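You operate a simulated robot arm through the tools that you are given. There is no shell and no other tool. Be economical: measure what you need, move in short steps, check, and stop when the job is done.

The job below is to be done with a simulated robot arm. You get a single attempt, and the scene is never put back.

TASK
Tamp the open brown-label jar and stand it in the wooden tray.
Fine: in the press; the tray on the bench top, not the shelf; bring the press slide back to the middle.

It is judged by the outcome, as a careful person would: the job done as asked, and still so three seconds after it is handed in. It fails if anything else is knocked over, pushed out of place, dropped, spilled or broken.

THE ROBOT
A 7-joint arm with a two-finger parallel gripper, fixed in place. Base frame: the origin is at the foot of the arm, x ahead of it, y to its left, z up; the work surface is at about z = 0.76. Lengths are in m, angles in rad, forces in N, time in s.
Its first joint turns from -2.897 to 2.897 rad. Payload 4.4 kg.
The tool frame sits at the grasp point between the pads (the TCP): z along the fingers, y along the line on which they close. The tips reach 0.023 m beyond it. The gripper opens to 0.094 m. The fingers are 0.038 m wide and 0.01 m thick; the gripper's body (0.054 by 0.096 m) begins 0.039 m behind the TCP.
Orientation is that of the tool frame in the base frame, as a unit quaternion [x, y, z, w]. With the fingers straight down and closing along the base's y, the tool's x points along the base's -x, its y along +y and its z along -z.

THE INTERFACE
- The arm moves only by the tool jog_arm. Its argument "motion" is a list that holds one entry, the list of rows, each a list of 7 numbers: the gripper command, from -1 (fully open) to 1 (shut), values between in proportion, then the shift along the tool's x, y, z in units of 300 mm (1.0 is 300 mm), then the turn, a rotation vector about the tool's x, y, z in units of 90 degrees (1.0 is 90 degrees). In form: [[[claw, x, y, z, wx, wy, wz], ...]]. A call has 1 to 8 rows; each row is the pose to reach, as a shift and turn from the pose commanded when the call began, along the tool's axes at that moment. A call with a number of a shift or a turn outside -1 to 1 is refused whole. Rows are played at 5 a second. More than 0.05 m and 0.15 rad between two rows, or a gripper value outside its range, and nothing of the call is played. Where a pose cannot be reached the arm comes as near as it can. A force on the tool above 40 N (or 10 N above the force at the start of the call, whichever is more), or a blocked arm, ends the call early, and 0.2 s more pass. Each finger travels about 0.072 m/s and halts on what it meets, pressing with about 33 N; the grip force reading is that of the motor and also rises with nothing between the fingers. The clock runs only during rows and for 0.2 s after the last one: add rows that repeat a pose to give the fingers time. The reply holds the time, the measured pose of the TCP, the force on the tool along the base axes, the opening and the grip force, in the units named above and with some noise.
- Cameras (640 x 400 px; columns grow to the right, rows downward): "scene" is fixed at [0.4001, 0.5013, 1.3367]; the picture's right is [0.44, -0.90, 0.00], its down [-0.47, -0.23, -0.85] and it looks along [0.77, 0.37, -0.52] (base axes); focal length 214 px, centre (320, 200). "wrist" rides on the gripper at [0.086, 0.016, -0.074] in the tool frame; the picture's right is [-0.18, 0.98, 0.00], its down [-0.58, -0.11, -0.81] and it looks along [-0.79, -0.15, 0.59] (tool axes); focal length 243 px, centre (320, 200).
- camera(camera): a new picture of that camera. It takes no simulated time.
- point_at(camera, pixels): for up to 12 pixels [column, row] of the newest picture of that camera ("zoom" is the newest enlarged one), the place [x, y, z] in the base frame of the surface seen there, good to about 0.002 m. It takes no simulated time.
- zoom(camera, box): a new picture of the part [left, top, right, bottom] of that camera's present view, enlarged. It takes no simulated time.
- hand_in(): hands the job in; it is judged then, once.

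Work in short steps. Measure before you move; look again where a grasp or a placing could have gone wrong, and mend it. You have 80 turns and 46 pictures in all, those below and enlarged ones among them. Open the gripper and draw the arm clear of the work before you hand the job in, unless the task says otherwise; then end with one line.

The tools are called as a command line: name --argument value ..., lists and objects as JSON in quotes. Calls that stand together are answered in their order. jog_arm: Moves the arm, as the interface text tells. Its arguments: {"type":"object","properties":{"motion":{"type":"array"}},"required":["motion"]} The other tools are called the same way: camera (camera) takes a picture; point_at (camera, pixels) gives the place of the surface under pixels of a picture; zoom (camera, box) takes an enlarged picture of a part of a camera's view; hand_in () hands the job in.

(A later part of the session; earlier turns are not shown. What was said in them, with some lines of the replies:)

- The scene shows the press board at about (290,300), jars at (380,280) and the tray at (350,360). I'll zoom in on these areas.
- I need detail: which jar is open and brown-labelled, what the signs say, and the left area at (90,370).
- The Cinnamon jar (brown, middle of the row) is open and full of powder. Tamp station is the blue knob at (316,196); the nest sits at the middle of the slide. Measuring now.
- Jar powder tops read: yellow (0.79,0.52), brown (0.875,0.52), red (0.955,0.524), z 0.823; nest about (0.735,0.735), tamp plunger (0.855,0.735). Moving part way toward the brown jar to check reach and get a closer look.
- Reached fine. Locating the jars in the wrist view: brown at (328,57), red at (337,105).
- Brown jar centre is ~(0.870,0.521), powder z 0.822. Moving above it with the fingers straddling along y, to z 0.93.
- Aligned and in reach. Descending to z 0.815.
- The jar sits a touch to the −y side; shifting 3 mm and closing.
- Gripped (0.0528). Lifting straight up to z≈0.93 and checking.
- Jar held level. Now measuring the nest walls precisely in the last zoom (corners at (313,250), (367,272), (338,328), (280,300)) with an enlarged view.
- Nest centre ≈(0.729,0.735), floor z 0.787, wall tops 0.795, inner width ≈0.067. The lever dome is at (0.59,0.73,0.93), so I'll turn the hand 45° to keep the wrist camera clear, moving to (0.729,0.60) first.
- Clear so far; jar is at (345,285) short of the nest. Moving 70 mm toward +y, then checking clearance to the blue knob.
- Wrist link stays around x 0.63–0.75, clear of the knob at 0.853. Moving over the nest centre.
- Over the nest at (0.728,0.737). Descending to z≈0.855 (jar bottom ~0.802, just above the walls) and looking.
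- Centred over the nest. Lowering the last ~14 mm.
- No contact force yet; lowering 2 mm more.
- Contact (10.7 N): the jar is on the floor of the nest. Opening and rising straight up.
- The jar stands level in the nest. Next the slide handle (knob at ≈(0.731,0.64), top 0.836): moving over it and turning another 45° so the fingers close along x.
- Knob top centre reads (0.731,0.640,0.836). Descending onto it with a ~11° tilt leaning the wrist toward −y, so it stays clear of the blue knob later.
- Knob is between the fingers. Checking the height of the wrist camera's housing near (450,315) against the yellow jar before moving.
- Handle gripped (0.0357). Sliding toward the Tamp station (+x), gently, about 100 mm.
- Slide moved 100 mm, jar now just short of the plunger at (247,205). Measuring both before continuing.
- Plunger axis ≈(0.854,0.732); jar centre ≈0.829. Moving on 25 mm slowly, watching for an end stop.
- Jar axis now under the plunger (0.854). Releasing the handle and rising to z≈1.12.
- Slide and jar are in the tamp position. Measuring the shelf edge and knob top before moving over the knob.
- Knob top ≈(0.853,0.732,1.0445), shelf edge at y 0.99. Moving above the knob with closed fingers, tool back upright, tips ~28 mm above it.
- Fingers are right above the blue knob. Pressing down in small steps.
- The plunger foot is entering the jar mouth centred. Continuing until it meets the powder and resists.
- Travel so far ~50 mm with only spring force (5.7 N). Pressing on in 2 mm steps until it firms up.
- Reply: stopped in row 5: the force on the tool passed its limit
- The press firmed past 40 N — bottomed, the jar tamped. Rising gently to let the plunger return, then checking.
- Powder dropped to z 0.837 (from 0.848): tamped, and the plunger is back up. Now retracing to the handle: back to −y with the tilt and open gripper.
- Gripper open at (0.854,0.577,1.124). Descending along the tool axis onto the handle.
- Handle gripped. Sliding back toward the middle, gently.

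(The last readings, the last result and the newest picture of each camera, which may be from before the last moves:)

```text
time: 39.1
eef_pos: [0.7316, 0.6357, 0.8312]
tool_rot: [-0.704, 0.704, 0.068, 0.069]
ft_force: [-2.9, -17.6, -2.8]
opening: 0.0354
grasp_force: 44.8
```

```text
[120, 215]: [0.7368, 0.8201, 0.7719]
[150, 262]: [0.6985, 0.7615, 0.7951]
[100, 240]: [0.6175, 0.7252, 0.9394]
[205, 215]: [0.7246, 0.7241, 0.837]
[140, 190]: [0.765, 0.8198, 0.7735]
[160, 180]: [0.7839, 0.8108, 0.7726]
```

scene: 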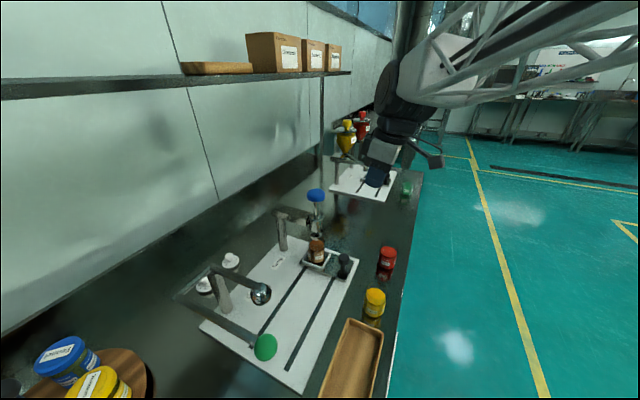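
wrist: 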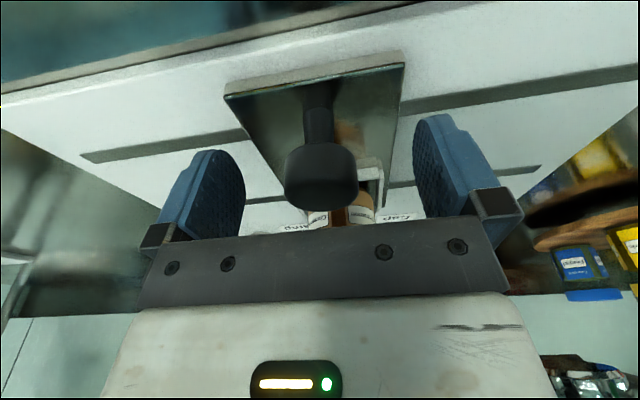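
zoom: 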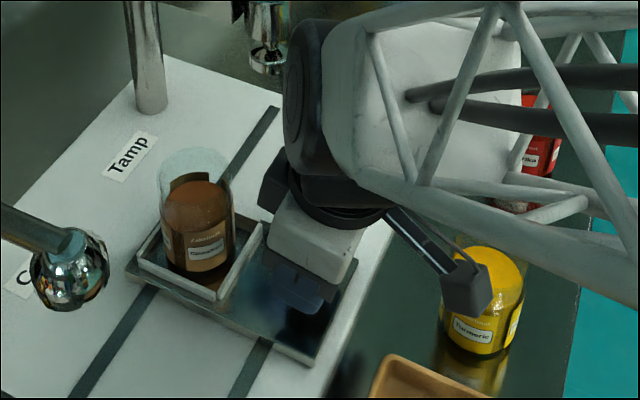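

Nearly at the middle (TCP 0.7316 vs 0.730 originally). Nudging 1.5 mm more, then releasing and rising.

jog_arm --motion '[[[1, 0, 0.005, 0, 0, 0, 0], [1, 0, 0.005, 0, 0, 0, 0]]]'

jog_arm --motion '[[[0, 0, 0, 0, 0, 0, 0], [-1, 0, 0, 0, 0, 0, 0], [-1, 0, 0, 0, 0, 0, 0], [-1, 0, 0, -0.08, 0, 0, 0], [-1, 0, 0, -0.2, 0, 0, 0], [-1, 0, 0, -0.34, 0, 0, 0], [-1, 0, 0, -0.49, 0, 0, 0], [-1, 0, 0, -0.49, 0, 0, 0]]]'

zoom --camera "scene" --box '[286, 264, 366, 324]'

point_at --camera "zoom" --pixels '[[85, 222], [413, 188], [413, 193], [333, 375], [325, 165], [200, 185], [60, 115], [100, 110], [120, 235]]'

```text
time: 39.7
eef_pos: [0.7314, 0.6373, 0.8316]
tool_rot: [0.704, -0.703, -0.067, -0.07]
ft_force: [-1.1, -17.7, -3.7]
opening: 0.0354
grasp_force: 44.8
```

```text
time: 41.5
eef_pos: [0.7307, 0.6078, 0.9768]
tool_rot: [0.704, -0.704, -0.067, -0.069]
ft_force: [0.5, 0.6, 0.9]
opening: 0.0943
grasp_force: 0.1
```

```text
6.67 times, centred on (326, 294) of scene
```

zoom: 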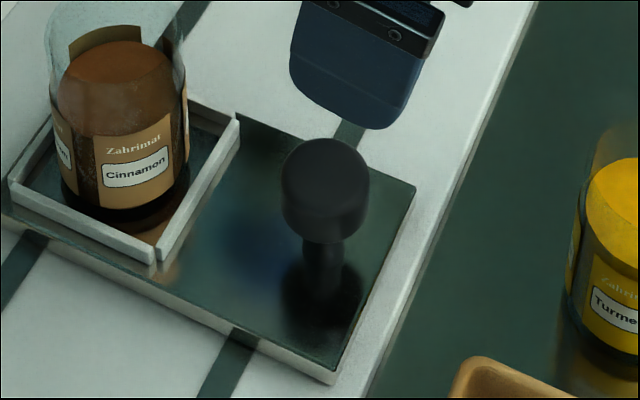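

```text
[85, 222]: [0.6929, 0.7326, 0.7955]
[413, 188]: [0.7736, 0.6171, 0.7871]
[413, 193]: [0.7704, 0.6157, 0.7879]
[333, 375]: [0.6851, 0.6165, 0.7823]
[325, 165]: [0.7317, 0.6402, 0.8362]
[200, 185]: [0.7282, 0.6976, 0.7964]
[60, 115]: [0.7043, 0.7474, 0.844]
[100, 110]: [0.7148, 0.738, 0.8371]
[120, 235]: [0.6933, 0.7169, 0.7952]
```

Slide is exactly where it began (knob (0.732,0.640), wall 0.693). Now over the jar again, tool upright, for pick-up.

jog_arm --motion '[[[-1, -0.1, 0, 0.03, 0, 0.04, 0], [-1, -0.2, 0.002, 0.08, 0, 0.08, 0], [-1, -0.3, 0.004, 0.13, 0, 0.121, 0], [-1, -0.397, 0.005, 0.178, 0, 0.121, 0], [-1, -0.397, 0.005, 0.178, 0, 0.121, 0]]]'

camera --camera "wrist"

point_at --camera "wrist" --pixels '[[290, 160], [315, 160], [340, 160], [315, 185], [315, 130], [315, 200]]'

```text
time: 42.7
eef_pos: [0.7286, 0.737, 0.9452]
tool_rot: [0.707, -0.707, 0.001, -0.002]
ft_force: [0.1, -0.7, -0.9]
opening: 0.094
grasp_force: 0.0
```

```text
6 pictures are left
```

wrist: 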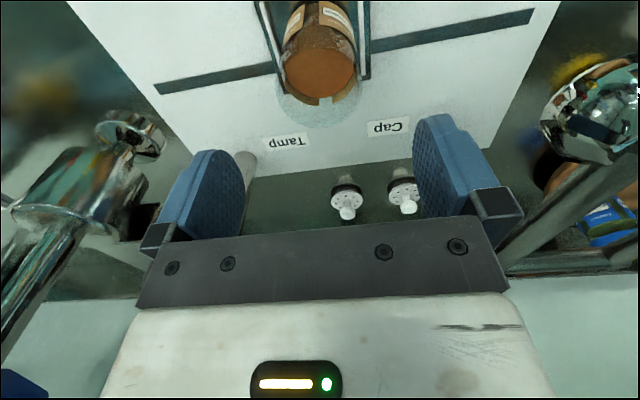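

```text
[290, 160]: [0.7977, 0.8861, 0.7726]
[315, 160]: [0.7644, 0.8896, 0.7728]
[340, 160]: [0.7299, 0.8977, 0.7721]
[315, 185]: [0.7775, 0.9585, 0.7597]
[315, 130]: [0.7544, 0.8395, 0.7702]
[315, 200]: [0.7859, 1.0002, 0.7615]
```

Pointing at the powder disc (centre ≈(320,72)) for the jar's centre, and at the tray in the scene view.

point_at --camera "wrist" --pixels '[[320, 72], [288, 72], [351, 72], [320, 50], [320, 95]]'

camera --camera "scene"

point_at --camera "scene" --pixels '[[348, 322], [382, 334], [350, 345], [350, 375], [372, 350], [335, 360], [322, 390], [360, 330], [340, 390], [377, 365], [331, 355]]'

```text
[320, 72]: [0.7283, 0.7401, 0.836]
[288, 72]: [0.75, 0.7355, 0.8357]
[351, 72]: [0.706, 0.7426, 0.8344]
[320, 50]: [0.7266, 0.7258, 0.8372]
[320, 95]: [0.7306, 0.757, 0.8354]
```

```text
5 pictures are left
```

scene: 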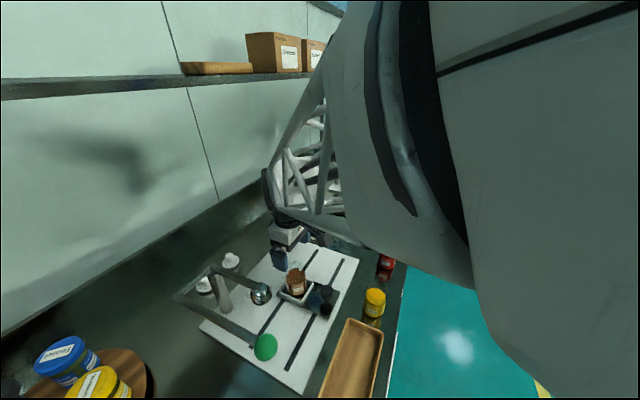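

```text
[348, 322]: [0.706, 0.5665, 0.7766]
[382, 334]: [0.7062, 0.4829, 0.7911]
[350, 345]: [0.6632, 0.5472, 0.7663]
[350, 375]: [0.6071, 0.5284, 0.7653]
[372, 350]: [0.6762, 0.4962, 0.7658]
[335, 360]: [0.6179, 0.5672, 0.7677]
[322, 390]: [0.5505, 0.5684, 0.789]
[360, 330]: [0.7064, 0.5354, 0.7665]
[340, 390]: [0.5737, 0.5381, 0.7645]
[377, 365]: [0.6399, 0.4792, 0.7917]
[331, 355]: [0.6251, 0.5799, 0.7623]
```

Jar centre ≈(0.728,0.738), under the TCP. Tray inside is x<0.71, y 0.485–0.568, floor 0.765. Descending to the jar and gripping.

jog_arm --motion '[[[-1, 0, 0, 0.13, 0, 0, 0], [-1, 0, 0, 0.25, 0, 0, 0], [-1, -0.003, 0, 0.348, 0, 0, 0], [0, -0.003, 0, 0.348, 0, 0, 0], [0.3, -0.003, 0, 0.348, 0, 0, 0], [0.6, -0.003, 0, 0.348, 0, 0, 0], [1, -0.003, 0, 0.348, 0, 0, 0], [1, -0.003, 0, 0.348, 0, 0, 0]]]'

```text
time: 44.5
eef_pos: [0.7296, 0.7377, 0.842]
tool_rot: [-0.707, 0.708, 0.0, 0.002]
ft_force: [0.2, 0.4, 2.4]
opening: 0.0544
grasp_force: 33.1
```

Gripped (0.054). Lifting straight up ~110 mm.

jog_arm --motion '[[[1, 0, 0, -0.03, 0, 0, 0], [1, 0, 0, -0.09, 0, 0, 0], [1, 0, 0, -0.17, 0, 0, 0], [1, 0, 0, -0.26, 0, 0, 0], [1, 0, 0, -0.34, 0, 0, 0], [1, 0, 0, -0.37, 0, 0, 0], [1, 0, 0, -0.37, 0, 0, 0]]]'

camera --camera "wrist"

```text
time: 46.1
eef_pos: [0.7298, 0.735, 0.9527]
tool_rot: [-0.707, 0.707, 0.0, 0.003]
ft_force: [0.4, -0.5, -0.8]
opening: 0.0543
grasp_force: 32.8
```

```text
4 pictures are left
```

wrist: 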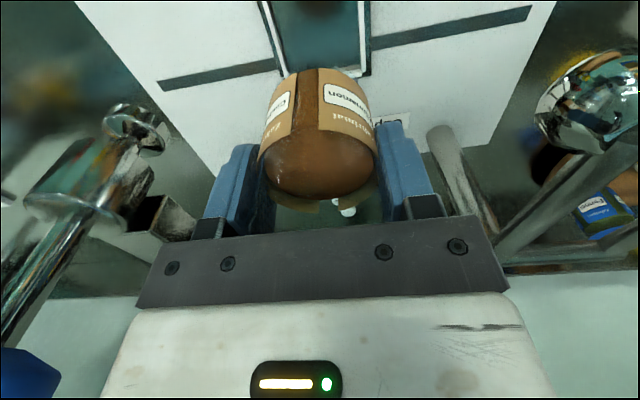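

Jar held level. Carrying it to above the tray at (0.65,0.526).

jog_arm --motion '[[[1, 0.05, 0.019, 0, 0, 0, 0], [1, 0.16, 0.061, 0, 0, 0, 0], [1, 0.28, 0.107, 0, 0, 0, 0], [1, 0.4, 0.153, 0, 0, 0, 0], [1, 0.52, 0.198, 0, 0, 0, 0], [1, 0.63, 0.24, 0, 0, 0, 0], [1, 0.7, 0.267, 0, 0, 0, 0], [1, 0.7, 0.267, 0, 0, 0, 0]]]'

camera --camera "scene"

```text
time: 47.9
eef_pos: [0.6495, 0.5279, 0.9516]
tool_rot: [-0.707, 0.708, 0.001, 0.002]
ft_force: [0.3, -0.3, -0.1]
opening: 0.0545
grasp_force: 33.1
```

```text
3 pictures are left
```

scene: 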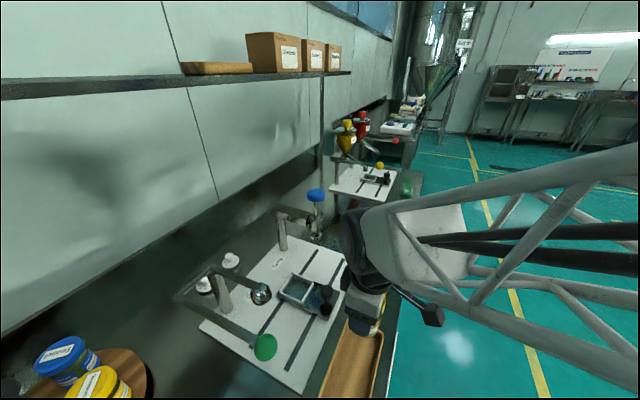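

Above the tray. Descending to z≈0.826, then easing down until contact.

jog_arm --motion '[[[1, 0.003, 0, 0.1, 0, 0, 0], [1, 0.004, 0, 0.22, 0, 0, 0], [1, 0.005, 0, 0.33, 0, 0, 0], [1, 0.005, 0, 0.417, 0, 0, 0], [1, 0.005, 0, 0.417, 0, 0, 0]]]'

jog_arm --motion '[[[1, 0, 0, 0.006, 0, 0, 0], [1, 0, 0, 0.012, 0, 0, 0], [1, 0, 0, 0.018, 0, 0, 0], [1, 0, 0, 0.023, 0, 0, 0], [1, 0, 0, 0.023, 0, 0, 0]]]'

```text
time: 49.1
eef_pos: [0.6498, 0.5257, 0.8233]
tool_rot: [0.707, -0.707, 0.0, -0.002]
ft_force: [-0.6, -1.2, -1.3]
opening: 0.0544
grasp_force: 33.1
```

```text
time: 50.3
eef_pos: [0.6499, 0.5268, 0.8201]
tool_rot: [0.707, -0.707, 0.0, -0.003]
ft_force: [-1.8, -2.9, 20.0]
opening: 0.0544
grasp_force: 32.5
```

Contact at z 0.820 (20 N) — matches the tray floor. Backing off 1 mm, opening, and rising.

jog_arm --motion '[[[1, 0, 0, -0.004, 0, 0, 0], [0.5, 0, 0, -0.005, 0, 0, 0], [-1, 0, 0, -0.005, 0, 0, 0], [-1, 0, 0, -0.005, 0, 0, 0], [-1, 0, 0, -0.08, 0, 0, 0], [-1, 0, 0, -0.2, 0, 0, 0], [-1, 0, 0, -0.34, 0, 0, 0], [-1, 0, 0, -0.49, 0, 0, 0]]]'

jog_arm --motion '[[[-1, 0.05, 0, -0.13, 0, 0, 0], [-1, 0.1, 0, -0.27, 0, 0, 0], [-1, 0.2, 0, -0.4, 0, 0, 0], [-1, 0.3, 0, -0.5, 0, 0, 0], [-1, 0.3, 0, -0.5, 0, 0, 0]]]'

zoom --camera "scene" --box '[240, 180, 420, 400]'

```text
time: 52.1
eef_pos: [0.6494, 0.5245, 0.9657]
tool_rot: [0.707, -0.707, 0.0, -0.002]
ft_force: [-1.3, 0.8, -0.8]
opening: 0.0942
grasp_force: 0.0
```

```text
time: 53.3
eef_pos: [0.6465, 0.435, 1.1158]
tool_rot: [0.707, -0.707, 0.0, -0.002]
ft_force: [0.2, -0.9, 0.5]
opening: 0.0939
grasp_force: 0.1
```

```text
1.82 times, centred on (330, 290) of scene
```

zoom: 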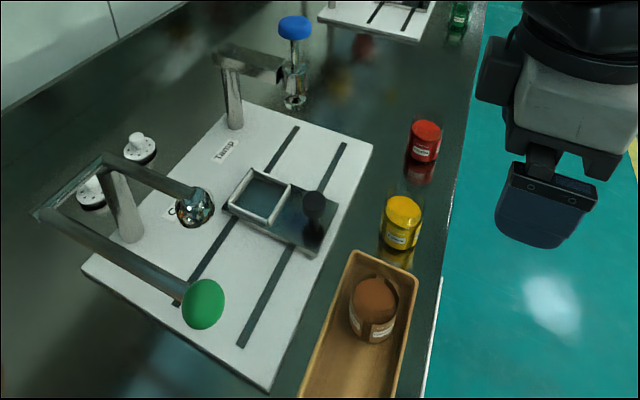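

The brown jar stands upright in the tray, the slide is at the middle and the plunger is up. Everything else is in place and the arm is clear, so I'm handing in.

hand_in

```text
The job is handed in.
```

The open brown-label (Cinnamon) jar was tamped in the press and now stands upright in the wooden tray on the bench. The press slide is back at the middle, and nothing else was disturbed.
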